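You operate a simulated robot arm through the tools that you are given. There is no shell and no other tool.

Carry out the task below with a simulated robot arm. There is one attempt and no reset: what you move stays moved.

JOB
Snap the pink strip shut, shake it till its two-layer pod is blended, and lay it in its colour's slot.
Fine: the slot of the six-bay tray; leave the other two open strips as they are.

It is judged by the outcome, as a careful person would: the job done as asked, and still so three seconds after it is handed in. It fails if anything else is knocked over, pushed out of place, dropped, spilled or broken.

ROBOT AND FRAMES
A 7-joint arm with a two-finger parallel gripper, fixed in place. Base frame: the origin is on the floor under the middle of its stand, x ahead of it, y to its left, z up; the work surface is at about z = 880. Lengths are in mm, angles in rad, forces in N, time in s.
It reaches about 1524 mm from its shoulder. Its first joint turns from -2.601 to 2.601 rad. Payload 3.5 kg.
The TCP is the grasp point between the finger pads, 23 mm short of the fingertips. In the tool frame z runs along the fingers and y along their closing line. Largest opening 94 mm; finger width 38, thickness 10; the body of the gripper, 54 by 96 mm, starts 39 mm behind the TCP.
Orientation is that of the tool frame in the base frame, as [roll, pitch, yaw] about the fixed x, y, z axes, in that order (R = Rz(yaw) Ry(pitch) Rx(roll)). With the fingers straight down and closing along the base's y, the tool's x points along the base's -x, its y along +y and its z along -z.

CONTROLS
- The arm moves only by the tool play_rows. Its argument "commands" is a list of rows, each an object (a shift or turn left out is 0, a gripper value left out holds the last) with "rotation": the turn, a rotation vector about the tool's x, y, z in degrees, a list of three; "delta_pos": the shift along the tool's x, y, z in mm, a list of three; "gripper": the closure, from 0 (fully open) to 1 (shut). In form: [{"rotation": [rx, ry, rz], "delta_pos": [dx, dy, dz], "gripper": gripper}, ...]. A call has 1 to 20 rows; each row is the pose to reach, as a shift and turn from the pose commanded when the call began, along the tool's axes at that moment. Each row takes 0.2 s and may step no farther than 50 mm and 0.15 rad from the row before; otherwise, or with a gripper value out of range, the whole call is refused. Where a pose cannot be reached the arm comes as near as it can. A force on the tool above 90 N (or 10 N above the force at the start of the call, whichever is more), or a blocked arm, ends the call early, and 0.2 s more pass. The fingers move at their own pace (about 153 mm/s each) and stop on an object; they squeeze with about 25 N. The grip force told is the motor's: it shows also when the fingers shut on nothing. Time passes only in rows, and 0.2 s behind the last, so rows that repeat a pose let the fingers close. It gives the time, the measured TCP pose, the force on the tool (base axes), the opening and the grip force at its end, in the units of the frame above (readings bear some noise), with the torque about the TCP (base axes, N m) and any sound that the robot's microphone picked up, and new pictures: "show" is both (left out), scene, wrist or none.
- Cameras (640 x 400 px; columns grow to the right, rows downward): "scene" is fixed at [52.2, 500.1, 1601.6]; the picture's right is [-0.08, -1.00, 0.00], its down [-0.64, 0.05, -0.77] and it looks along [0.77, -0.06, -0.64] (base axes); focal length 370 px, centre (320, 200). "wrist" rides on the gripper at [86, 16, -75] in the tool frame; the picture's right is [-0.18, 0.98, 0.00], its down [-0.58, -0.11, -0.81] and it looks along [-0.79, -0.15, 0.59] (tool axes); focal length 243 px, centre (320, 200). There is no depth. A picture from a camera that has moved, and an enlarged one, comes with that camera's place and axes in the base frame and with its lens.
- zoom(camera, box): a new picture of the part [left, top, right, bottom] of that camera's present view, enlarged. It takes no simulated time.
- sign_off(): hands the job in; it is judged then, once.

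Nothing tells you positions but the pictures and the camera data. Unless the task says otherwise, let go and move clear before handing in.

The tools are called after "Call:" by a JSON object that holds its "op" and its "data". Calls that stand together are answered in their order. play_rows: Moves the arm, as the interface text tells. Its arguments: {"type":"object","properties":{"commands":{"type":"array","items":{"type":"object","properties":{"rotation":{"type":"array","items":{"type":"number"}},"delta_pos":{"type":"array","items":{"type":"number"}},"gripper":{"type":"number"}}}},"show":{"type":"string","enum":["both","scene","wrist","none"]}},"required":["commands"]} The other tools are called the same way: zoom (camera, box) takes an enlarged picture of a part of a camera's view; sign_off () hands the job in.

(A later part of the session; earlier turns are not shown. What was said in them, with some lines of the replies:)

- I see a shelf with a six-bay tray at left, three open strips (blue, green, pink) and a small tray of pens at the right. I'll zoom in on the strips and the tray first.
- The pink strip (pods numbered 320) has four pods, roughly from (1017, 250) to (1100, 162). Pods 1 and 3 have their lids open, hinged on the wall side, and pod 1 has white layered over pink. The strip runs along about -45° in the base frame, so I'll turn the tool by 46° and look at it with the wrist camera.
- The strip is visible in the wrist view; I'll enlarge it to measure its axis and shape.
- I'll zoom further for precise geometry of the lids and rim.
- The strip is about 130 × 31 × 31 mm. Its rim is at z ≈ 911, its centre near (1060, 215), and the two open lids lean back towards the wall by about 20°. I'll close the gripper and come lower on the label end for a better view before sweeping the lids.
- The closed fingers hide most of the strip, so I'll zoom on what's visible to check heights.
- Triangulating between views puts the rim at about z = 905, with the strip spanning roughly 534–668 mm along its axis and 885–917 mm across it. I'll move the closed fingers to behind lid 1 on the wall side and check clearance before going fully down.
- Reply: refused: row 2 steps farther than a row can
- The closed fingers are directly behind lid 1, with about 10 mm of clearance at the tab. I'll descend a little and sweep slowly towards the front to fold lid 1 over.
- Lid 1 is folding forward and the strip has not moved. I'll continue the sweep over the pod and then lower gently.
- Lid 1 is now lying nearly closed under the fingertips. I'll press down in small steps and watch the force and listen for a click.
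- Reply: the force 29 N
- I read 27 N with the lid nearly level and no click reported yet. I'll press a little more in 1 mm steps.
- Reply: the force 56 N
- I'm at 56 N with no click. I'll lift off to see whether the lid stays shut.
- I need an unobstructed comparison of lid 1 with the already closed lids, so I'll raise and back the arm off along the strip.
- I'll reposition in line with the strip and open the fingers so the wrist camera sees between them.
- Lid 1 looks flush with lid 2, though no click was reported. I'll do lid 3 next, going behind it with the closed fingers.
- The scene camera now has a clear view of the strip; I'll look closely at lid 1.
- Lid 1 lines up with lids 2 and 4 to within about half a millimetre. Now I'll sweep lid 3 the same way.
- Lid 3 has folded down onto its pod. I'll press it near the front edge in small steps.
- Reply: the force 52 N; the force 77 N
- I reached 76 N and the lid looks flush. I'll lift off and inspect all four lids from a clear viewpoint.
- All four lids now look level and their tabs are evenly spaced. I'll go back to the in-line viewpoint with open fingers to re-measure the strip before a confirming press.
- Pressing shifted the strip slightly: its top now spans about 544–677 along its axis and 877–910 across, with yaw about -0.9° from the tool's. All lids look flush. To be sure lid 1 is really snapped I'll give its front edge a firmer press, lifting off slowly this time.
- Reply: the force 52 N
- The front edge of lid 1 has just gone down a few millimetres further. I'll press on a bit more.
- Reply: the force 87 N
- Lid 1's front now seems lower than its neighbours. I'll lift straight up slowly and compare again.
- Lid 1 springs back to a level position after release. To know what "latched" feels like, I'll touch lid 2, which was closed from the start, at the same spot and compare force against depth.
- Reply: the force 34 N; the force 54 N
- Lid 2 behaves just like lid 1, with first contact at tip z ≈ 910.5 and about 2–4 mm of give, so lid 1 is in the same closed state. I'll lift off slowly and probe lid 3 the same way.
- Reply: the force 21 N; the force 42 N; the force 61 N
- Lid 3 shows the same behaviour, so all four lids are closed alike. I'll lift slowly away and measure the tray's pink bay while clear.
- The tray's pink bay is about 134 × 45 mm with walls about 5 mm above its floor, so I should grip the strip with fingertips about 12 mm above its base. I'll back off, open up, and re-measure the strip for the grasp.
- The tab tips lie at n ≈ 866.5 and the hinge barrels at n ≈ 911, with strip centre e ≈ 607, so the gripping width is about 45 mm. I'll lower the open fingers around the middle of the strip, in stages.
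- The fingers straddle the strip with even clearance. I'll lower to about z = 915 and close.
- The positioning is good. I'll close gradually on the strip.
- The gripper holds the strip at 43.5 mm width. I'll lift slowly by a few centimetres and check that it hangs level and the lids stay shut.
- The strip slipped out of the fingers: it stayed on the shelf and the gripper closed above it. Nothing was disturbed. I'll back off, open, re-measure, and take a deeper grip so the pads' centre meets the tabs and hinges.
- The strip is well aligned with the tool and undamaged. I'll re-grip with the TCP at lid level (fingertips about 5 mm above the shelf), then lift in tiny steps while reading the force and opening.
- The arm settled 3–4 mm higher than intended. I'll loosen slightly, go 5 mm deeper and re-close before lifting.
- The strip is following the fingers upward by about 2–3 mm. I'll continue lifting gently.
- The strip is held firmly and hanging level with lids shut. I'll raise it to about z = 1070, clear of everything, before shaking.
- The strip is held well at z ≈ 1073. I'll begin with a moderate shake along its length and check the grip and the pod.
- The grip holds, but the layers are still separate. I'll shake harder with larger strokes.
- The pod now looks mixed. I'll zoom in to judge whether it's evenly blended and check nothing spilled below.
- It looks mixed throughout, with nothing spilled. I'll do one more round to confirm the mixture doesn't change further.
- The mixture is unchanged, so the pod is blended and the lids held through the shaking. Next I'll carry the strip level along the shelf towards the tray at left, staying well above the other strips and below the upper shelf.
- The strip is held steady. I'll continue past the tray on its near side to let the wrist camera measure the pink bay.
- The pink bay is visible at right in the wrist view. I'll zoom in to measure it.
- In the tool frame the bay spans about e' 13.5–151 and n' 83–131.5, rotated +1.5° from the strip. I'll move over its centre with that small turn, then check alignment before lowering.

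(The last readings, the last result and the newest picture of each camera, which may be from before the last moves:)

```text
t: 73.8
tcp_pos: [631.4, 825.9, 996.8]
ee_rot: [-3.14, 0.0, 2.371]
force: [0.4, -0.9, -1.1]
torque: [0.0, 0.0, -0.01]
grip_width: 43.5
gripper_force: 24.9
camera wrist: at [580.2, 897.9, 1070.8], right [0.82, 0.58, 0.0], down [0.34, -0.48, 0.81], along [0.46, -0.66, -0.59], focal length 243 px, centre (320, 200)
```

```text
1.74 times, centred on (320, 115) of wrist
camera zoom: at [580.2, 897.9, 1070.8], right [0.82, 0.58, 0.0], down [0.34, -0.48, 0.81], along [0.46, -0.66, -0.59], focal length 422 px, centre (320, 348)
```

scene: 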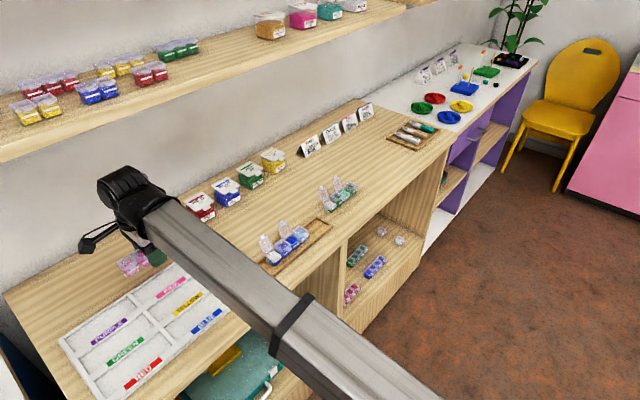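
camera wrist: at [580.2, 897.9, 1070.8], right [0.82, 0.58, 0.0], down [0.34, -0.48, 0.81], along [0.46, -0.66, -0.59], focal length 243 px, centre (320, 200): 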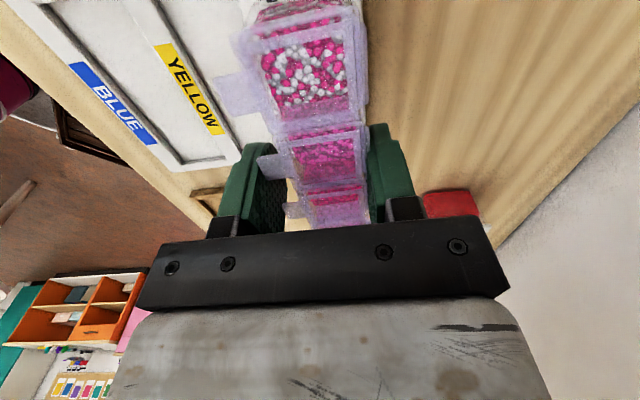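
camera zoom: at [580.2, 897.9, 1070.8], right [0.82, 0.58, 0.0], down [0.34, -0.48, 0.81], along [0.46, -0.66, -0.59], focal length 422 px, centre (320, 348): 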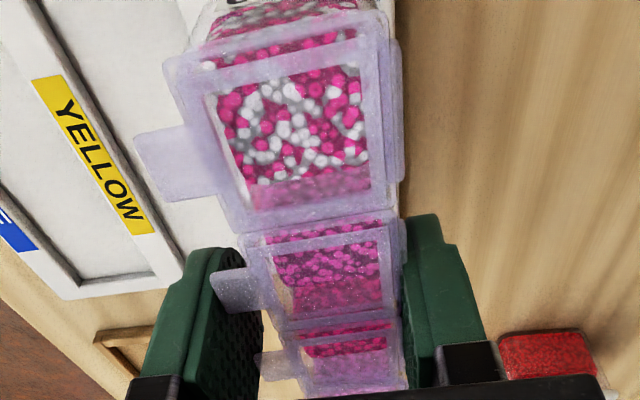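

By camera geometry the TCP is within 2 mm of the target over the bay. I'll lower to just above the tray walls and inspect.

Call:
{"op": "play_rows", "data": {"commands": [{"delta_pos": [-1, -0.3, 15], "gripper": 1}, {"delta_pos": [-1.7, -0.5, 35], "gripper": 1}, {"delta_pos": [-1.7, -0.5, 52], "gripper": 1}, {"delta_pos": [-1.7, -0.5, 65], "gripper": 1}, {"delta_pos": [-1.7, -0.5, 72], "gripper": 1}, {"delta_pos": [-1.7, -0.5, 72], "gripper": 1}]}}

Call:
{"op": "zoom", "data": {"camera": "scene", "box": [110, 225, 210, 305]}}

Call:
{"op": "zoom", "data": {"camera": "wrist", "box": [180, 0, 460, 230]}}

```text
t: 75.2
tcp_pos: [631.9, 822.9, 927.1]
ee_rot: [-3.14, -0.001, 2.37]
force: [-0.1, -0.2, -0.9]
torque: [0.0, -0.03, -0.01]
grip_width: 43.5
gripper_force: 25.3
camera wrist: at [580.7, 895.4, 1000.4], right [0.82, 0.58, 0.0], down [0.34, -0.48, 0.81], along [0.46, -0.66, -0.59], focal length 243 px, centre (320, 200)
```

scene: 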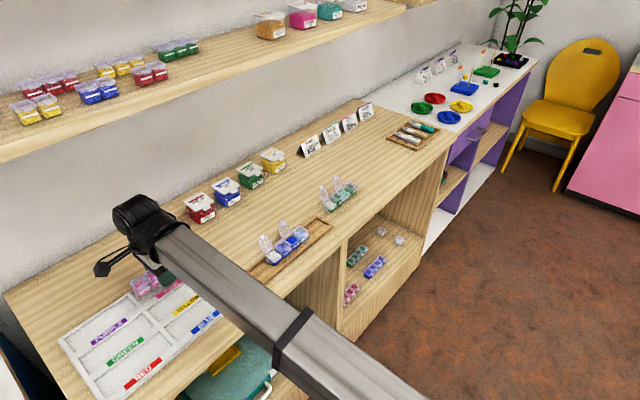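
wrist: 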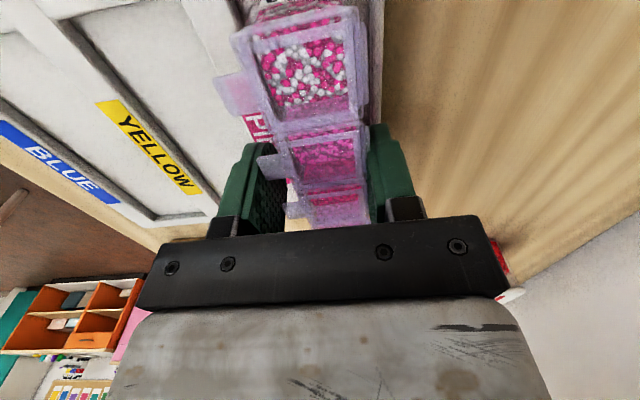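

```text
5.00 times, centred on (160, 265) of scene
camera zoom: at [52.2, 500.1, 1601.6], right [-0.08, -1.0, 0.0], down [-0.64, 0.05, -0.77], along [0.77, -0.06, -0.64], focal length 1852 px, centre (1120, -125)
```

zoom: 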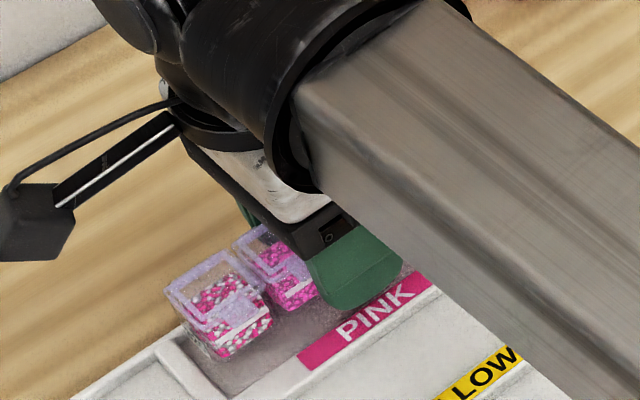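

```text
1.74 times, centred on (320, 115) of wrist
camera zoom: at [580.7, 895.4, 1000.4], right [0.82, 0.58, 0.0], down [0.34, -0.48, 0.81], along [0.46, -0.66, -0.59], focal length 422 px, centre (320, 348)
```

zoom: 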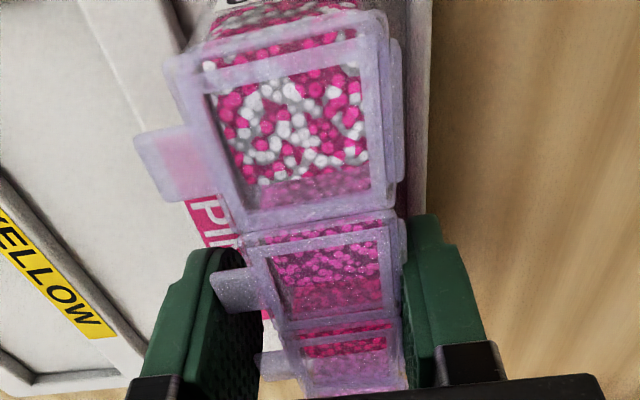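

The strip hovers about 10 mm over the bay walls. I'll zoom closer to check end clearance against the divider.

Call:
{"op": "zoom", "data": {"camera": "scene", "box": [124, 268, 172, 300]}}

Call:
{"op": "zoom", "data": {"camera": "wrist", "box": [220, 0, 400, 60]}}

```text
12.50 times, centred on (148, 284) of scene
camera zoom: at [52.2, 500.1, 1601.6], right [-0.08, -1.0, 0.0], down [-0.64, 0.05, -0.77], along [0.77, -0.06, -0.64], focal length 4630 px, centre (2470, -850)
```

zoom: 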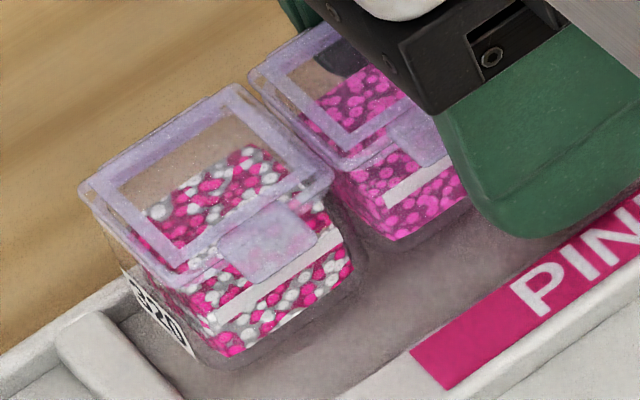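

```text
3.56 times, centred on (310, 30) of wrist
camera zoom: at [580.7, 895.4, 1000.4], right [0.82, 0.58, 0.0], down [0.34, -0.48, 0.81], along [0.46, -0.66, -0.59], focal length 863 px, centre (356, 804)
```

zoom: 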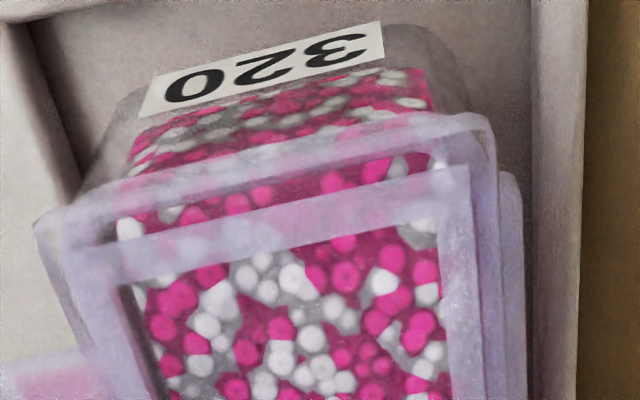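

Clearances are about 4–6 mm at the ends and 7 mm front and back, so it will fit. I'll lower the last centimetre in small steps while watching the force.

Call:
{"op": "play_rows", "data": {"commands": [{"delta_pos": [0, 0, 3], "gripper": 1}, {"delta_pos": [0, 0, 6], "gripper": 1}, {"delta_pos": [0, 0, 8.5], "gripper": 1}, {"delta_pos": [0, 0, 10.5], "gripper": 1}, {"delta_pos": [0, 0, 10.5], "gripper": 1}], "show": "wrist"}}

Call:
{"op": "zoom", "data": {"camera": "scene", "box": [124, 268, 172, 300]}}

```text
t: 76.4
tcp_pos: [631.8, 823.3, 916.0]
ee_rot: [-3.141, 0.0, 2.371]
force: [-0.6, -0.4, -0.4]
torque: [0.01, -0.01, -0.02]
grip_width: 43.3
gripper_force: 25.1
camera wrist: at [580.4, 895.1, 989.7], right [0.82, 0.58, 0.0], down [0.34, -0.48, 0.81], along [0.46, -0.66, -0.59], focal length 243 px, centre (320, 200)
```

wrist: 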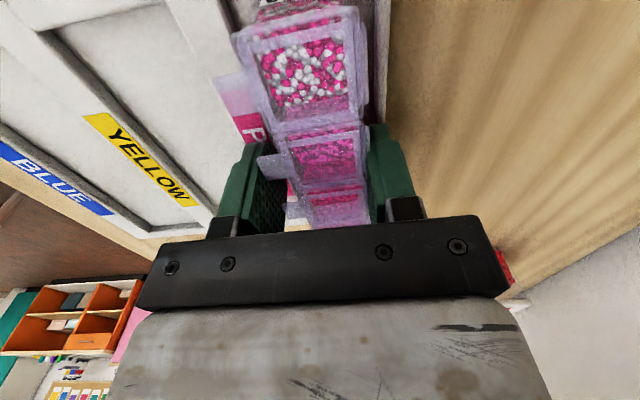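

```text
12.50 times, centred on (148, 284) of scene
camera zoom: at [52.2, 500.1, 1601.6], right [-0.08, -1.0, 0.0], down [-0.64, 0.05, -0.77], along [0.77, -0.06, -0.64], focal length 4630 px, centre (2470, -850)
```

zoom: 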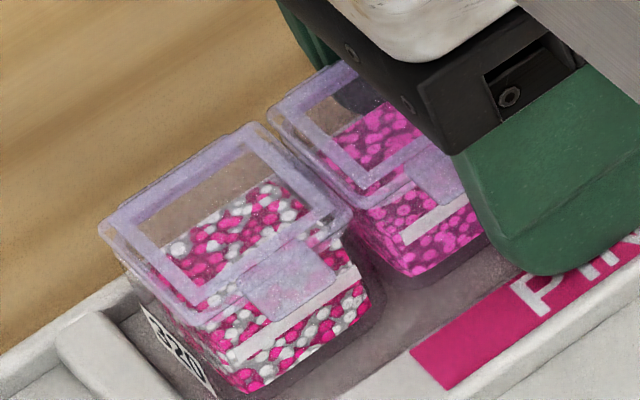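

Nearly there, with no contact yet. I'll go down in 1 mm steps.

Call:
{"op": "play_rows", "data": {"commands": [{"delta_pos": [0, 0, 1], "gripper": 1}, {"delta_pos": [0, 0, 2], "gripper": 1}, {"delta_pos": [0, 0, 2], "gripper": 1}], "show": "none"}}

Call:
{"op": "zoom", "data": {"camera": "scene", "box": [134, 262, 182, 294]}}

```text
t: 77.2
tcp_pos: [631.2, 823.7, 916.8]
ee_rot: [3.141, 0.001, 2.369]
force: [1.3, 2.1, 22.4]
torque: [-0.4, 0.32, -0.08]
grip_width: 43.1
gripper_force: 25.2
```

```text
12.50 times, centred on (158, 278) of scene
camera zoom: at [52.2, 500.1, 1601.6], right [-0.08, -1.0, 0.0], down [-0.64, 0.05, -0.77], along [0.77, -0.06, -0.64], focal length 4630 px, centre (2345, -775)
```

zoom: 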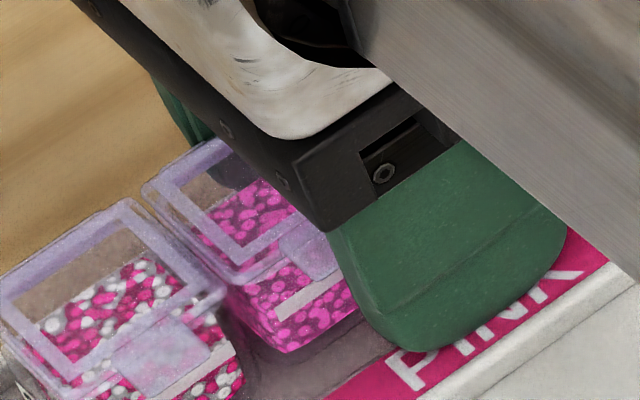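

The front fingertip is touching the tray's label ledge (22 N). I'll ease up about 2 mm so it's just clear, then open slowly to let the strip settle the last 3–4 mm onto the bay floor.

Call:
{"op": "play_rows", "data": {"commands": [{"delta_pos": [0, 0, -1], "gripper": 1}, {"delta_pos": [0, 0, -2], "gripper": 1}, {"delta_pos": [0, 0, -2], "gripper": 1}], "show": "none"}}

Call:
{"op": "play_rows", "data": {"commands": [{"gripper": 0.55}, {"gripper": 0.53}, {"gripper": 0.52}, {"gripper": 0.51}, {"gripper": 0.5}, {"gripper": 0.48}, {"gripper": 0.46}, {"gripper": 0.44}, {"gripper": 0.42}, {"gripper": 0.42}], "show": "wrist"}}

Call:
{"op": "zoom", "data": {"camera": "scene", "box": [124, 262, 172, 294]}}

Call:
{"op": "zoom", "data": {"camera": "wrist", "box": [180, 0, 460, 230]}}

```text
t: 78.0
tcp_pos: [631.6, 822.9, 916.6]
ee_rot: [3.141, 0.0, 2.371]
force: [-0.5, -0.2, 4.5]
torque: [0.13, -0.09, 0.03]
grip_width: 43.4
gripper_force: 25.1
```

```text
t: 80.2
tcp_pos: [630.9, 822.4, 915.7]
ee_rot: [-3.14, 0.001, 2.371]
force: [0.3, 0.0, 0.1]
torque: [0.03, 0.03, -0.01]
grip_width: 54.5
gripper_force: 0.0
camera wrist: at [580.8, 895.5, 989.7], right [0.82, 0.58, 0.0], down [0.34, -0.48, 0.81], along [0.46, -0.66, -0.59], focal length 243 px, centre (320, 200)
```

wrist: 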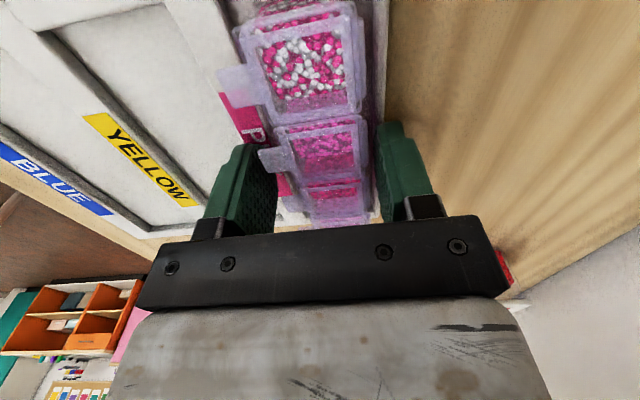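

```text
12.50 times, centred on (148, 278) of scene
camera zoom: at [52.2, 500.1, 1601.6], right [-0.08, -1.0, 0.0], down [-0.64, 0.05, -0.77], along [0.77, -0.06, -0.64], focal length 4630 px, centre (2470, -775)
```

zoom: 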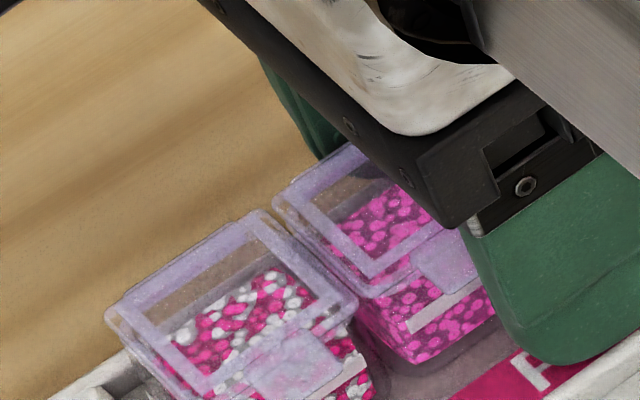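

```text
1.74 times, centred on (320, 115) of wrist
camera zoom: at [580.8, 895.5, 989.7], right [0.82, 0.58, 0.0], down [0.34, -0.48, 0.81], along [0.46, -0.66, -0.59], focal length 422 px, centre (320, 348)
```

zoom: 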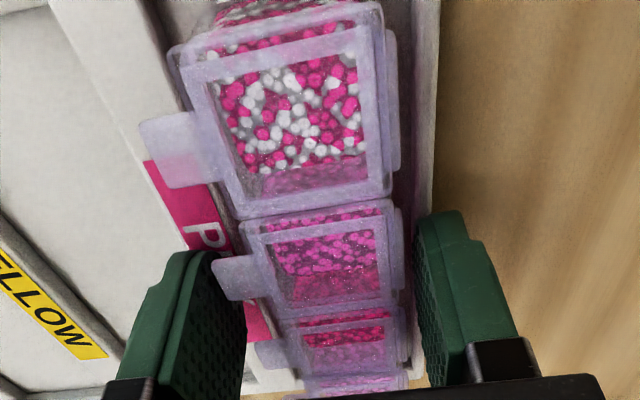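

The strip has been released into the bay. I'll open a bit more, lift straight up, and back away to inspect.

Call:
{"op": "play_rows", "data": {"commands": [{"gripper": 0.36}, {"gripper": 0.3}, {"delta_pos": [0, 0, -5], "gripper": 0.3}, {"delta_pos": [0, 0, -15], "gripper": 0.3}, {"delta_pos": [0, 0, -35], "gripper": 0.3}, {"delta_pos": [0, 0, -60], "gripper": 0.3}, {"delta_pos": [0, -20, -85], "gripper": 0.3}, {"delta_pos": [0, -55, -100], "gripper": 0.3}, {"delta_pos": [0, -100, -105], "gripper": 0.3}, {"delta_pos": [0, -145, -105], "gripper": 0.3}, {"delta_pos": [0, -145, -105], "gripper": 0.3}]}}

Call:
{"op": "zoom", "data": {"camera": "scene", "box": [110, 240, 220, 310]}}

```text
t: 82.6
tcp_pos: [529.5, 718.4, 1020.2]
ee_rot: [-3.14, 0.001, 2.37]
force: [0.3, 0.2, 0.6]
torque: [0.0, -0.01, -0.01]
grip_width: 65.9
gripper_force: 0.0
camera wrist: at [478.0, 791.1, 1094.1], right [0.82, 0.58, 0.0], down [0.34, -0.48, 0.81], along [0.46, -0.66, -0.59], focal length 243 px, centre (320, 200)
```

scene: 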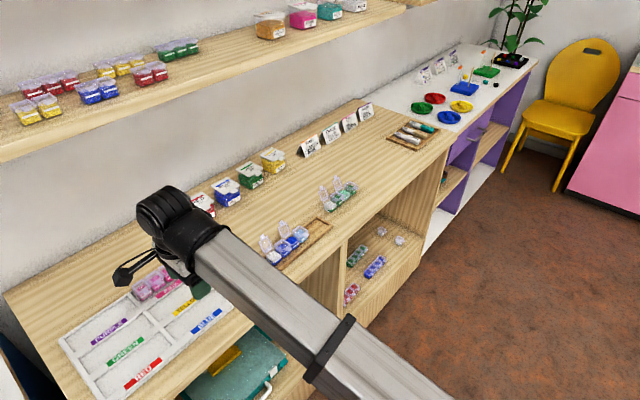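
wrist: 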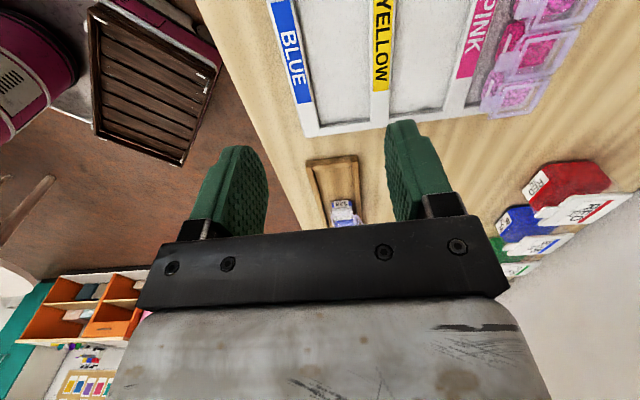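

```text
5.71 times, centred on (165, 275) of scene
camera zoom: at [52.2, 500.1, 1601.6], right [-0.08, -1.0, 0.0], down [-0.64, 0.05, -0.77], along [0.77, -0.06, -0.64], focal length 2116 px, centre (1206, -229)
```

zoom: 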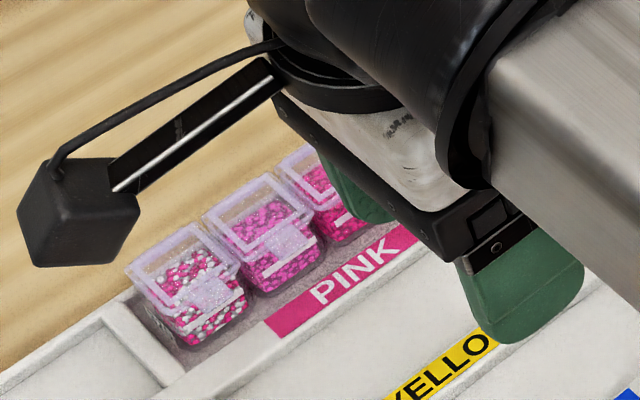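

The strip sits in the PINK bay. I'll move the arm well clear and check everything from an open view.

Call:
{"op": "play_rows", "data": {"commands": [{"delta_pos": [0, -20, -25], "gripper": 0.3}, {"delta_pos": [0, -55, -50], "gripper": 0.3}, {"delta_pos": [0, -95, -70], "gripper": 0.3}, {"delta_pos": [-20, -135, -80], "gripper": 0.3}, {"delta_pos": [-50, -165, -90], "gripper": 0.3}, {"delta_pos": [-85, -190, -95], "gripper": 0.3}, {"delta_pos": [-120, -205, -100], "gripper": 0.3}, {"delta_pos": [-150, -210, -100], "gripper": 0.3}, {"delta_pos": [-150, -210, -100], "gripper": 0.3}], "show": "scene"}}

Call:
{"op": "zoom", "data": {"camera": "scene", "box": [120, 250, 208, 305]}}

Call:
{"op": "zoom", "data": {"camera": "scene", "box": [230, 160, 390, 280]}}

```text
t: 84.6
tcp_pos: [498.3, 468.3, 1105.3]
ee_rot: [3.122, 0.0, 2.37]
force: [0.9, 0.1, -0.4]
torque: [0.0, 0.0, 0.01]
grip_width: 65.8
gripper_force: 0.0
out of reach, approached as far as the arm can: row 6, 7, 8, 9
```

scene: 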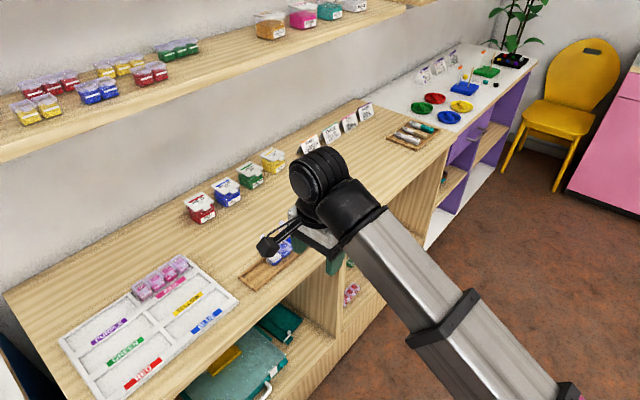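

```text
7.27 times, centred on (164, 278) of scene
camera zoom: at [52.2, 500.1, 1601.6], right [-0.08, -1.0, 0.0], down [-0.64, 0.05, -0.77], along [0.77, -0.06, -0.64], focal length 2694 px, centre (1454, -364)
```

zoom: 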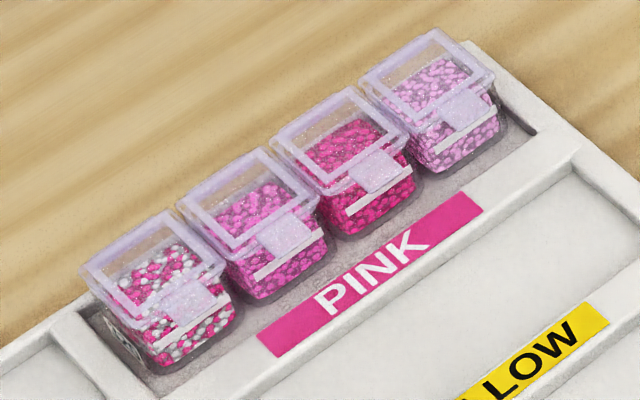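

```text
3.33 times, centred on (310, 220) of scene
camera zoom: at [52.2, 500.1, 1601.6], right [-0.08, -1.0, 0.0], down [-0.64, 0.05, -0.77], along [0.77, -0.06, -0.64], focal length 1234 px, centre (353, 133)
```

zoom: 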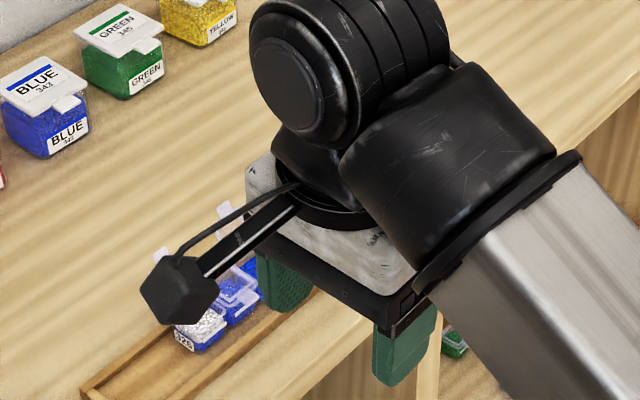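

The strip lies flat in the PINK bay with all lids shut and the pod blended. I'll move the arm aside once more to confirm the other strips are untouched.

Call:
{"op": "play_rows", "data": {"commands": [{"delta_pos": [-30, 12, -5], "gripper": 0.3}, {"delta_pos": [-68, 28, -10], "gripper": 0.3}, {"delta_pos": [-108, 45, -20], "gripper": 0.3}, {"delta_pos": [-148, 62, -30], "gripper": 0.3}, {"delta_pos": [-188, 79, -40], "gripper": 0.3}, {"delta_pos": [-228, 96, -45], "gripper": 0.3}, {"delta_pos": [-268, 112, -45], "gripper": 0.3}, {"delta_pos": [-299, 125, -45], "gripper": 0.3}, {"delta_pos": [-335, 125, -45], "gripper": 0.3}, {"delta_pos": [-375, 125, -45], "gripper": 0.3}, {"delta_pos": [-415, 125, -45], "gripper": 0.3}, {"delta_pos": [-455, 125, -45], "gripper": 0.3}, {"delta_pos": [-495, 125, -45], "gripper": 0.3}, {"delta_pos": [-535, 125, -45], "gripper": 0.3}, {"delta_pos": [-575, 125, -45], "gripper": 0.3}, {"delta_pos": [-575, 125, -45], "gripper": 0.3}], "show": "scene"}}

Call:
{"op": "zoom", "data": {"camera": "scene", "box": [230, 160, 390, 280]}}

Call:
{"op": "zoom", "data": {"camera": "scene", "box": [120, 250, 200, 300]}}

Call:
{"op": "zoom", "data": {"camera": "scene", "box": [128, 270, 164, 302]}}

```text
t: 88.0
tcp_pos: [1000.9, 156.7, 1151.3]
ee_rot: [3.14, -0.001, 2.37]
force: [0.3, -0.5, 0.4]
torque: [-0.02, 0.0, 0.0]
grip_width: 66.0
gripper_force: 0.1
out of reach, approached as far as the arm can: row 1
```

scene: 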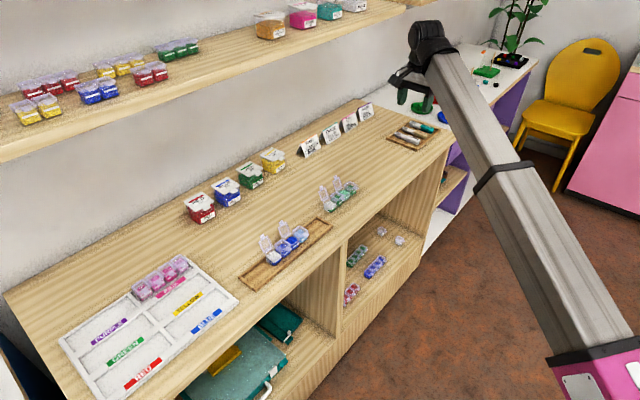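

```text
3.33 times, centred on (310, 220) of scene
camera zoom: at [52.2, 500.1, 1601.6], right [-0.08, -1.0, 0.0], down [-0.64, 0.05, -0.77], along [0.77, -0.06, -0.64], focal length 1234 px, centre (353, 133)
```

zoom: 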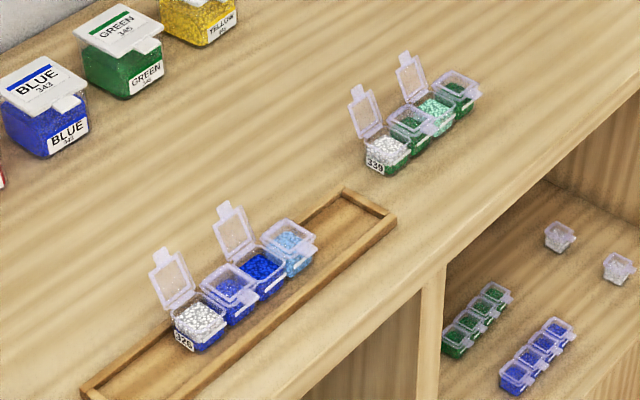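

```text
8.00 times, centred on (160, 275) of scene
camera zoom: at [52.2, 500.1, 1601.6], right [-0.08, -1.0, 0.0], down [-0.64, 0.05, -0.77], along [0.77, -0.06, -0.64], focal length 2963 px, centre (1600, -400)
```

zoom: 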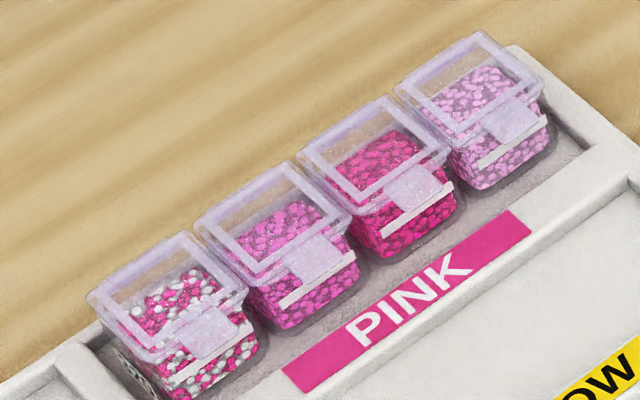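

```text
12.50 times, centred on (146, 286) of scene
camera zoom: at [52.2, 500.1, 1601.6], right [-0.08, -1.0, 0.0], down [-0.64, 0.05, -0.77], along [0.77, -0.06, -0.64], focal length 4630 px, centre (2495, -875)
```

zoom: 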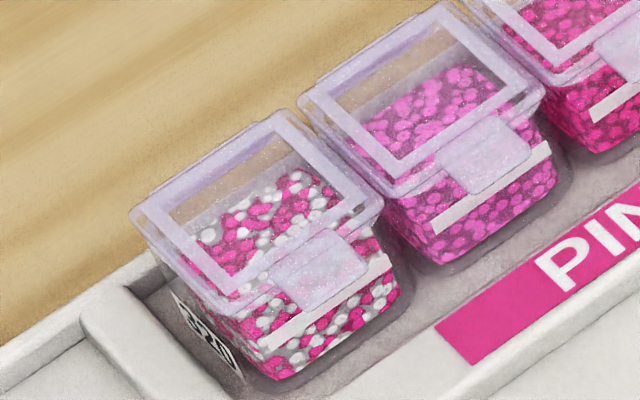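

The pink strip is shut and lying flat in the PINK bay, with its pod evenly blended. The blue and green strips, jars, cards and spoons look undisturbed, and the arm is clear. I'm handing in.

Call:
{"op": "sign_off", "data": {}}

```text
The job is handed in.
```

The pink strip is shut, its two-layer pod is evenly mixed, and it's lying flat in the PINK slot of the six-bay tray. I've handed the job in.

- **Lids:** I folded lids 1 and 3 over and pressed them down. The microphone never reported a click. They sit level with lids 2 and 4, which were already closed, gave under the finger like lid 2, and stayed shut through the shaking, so I took them as snapped.
- **Blending:** The white and pink layers mixed during the second round of shaking. A third round changed nothing further, and I saw no spill.
- **Handling:** The strip slid about 10 mm on the shelf while I was pressing its lids. It also slipped from my first grip before it had left the shelf. I let it drop the last 3–4 mm into the slot because the fingers couldn't fit inside it.
- **Everything else:** The blue and green strips are still open, and nothing else looks moved in the final views.
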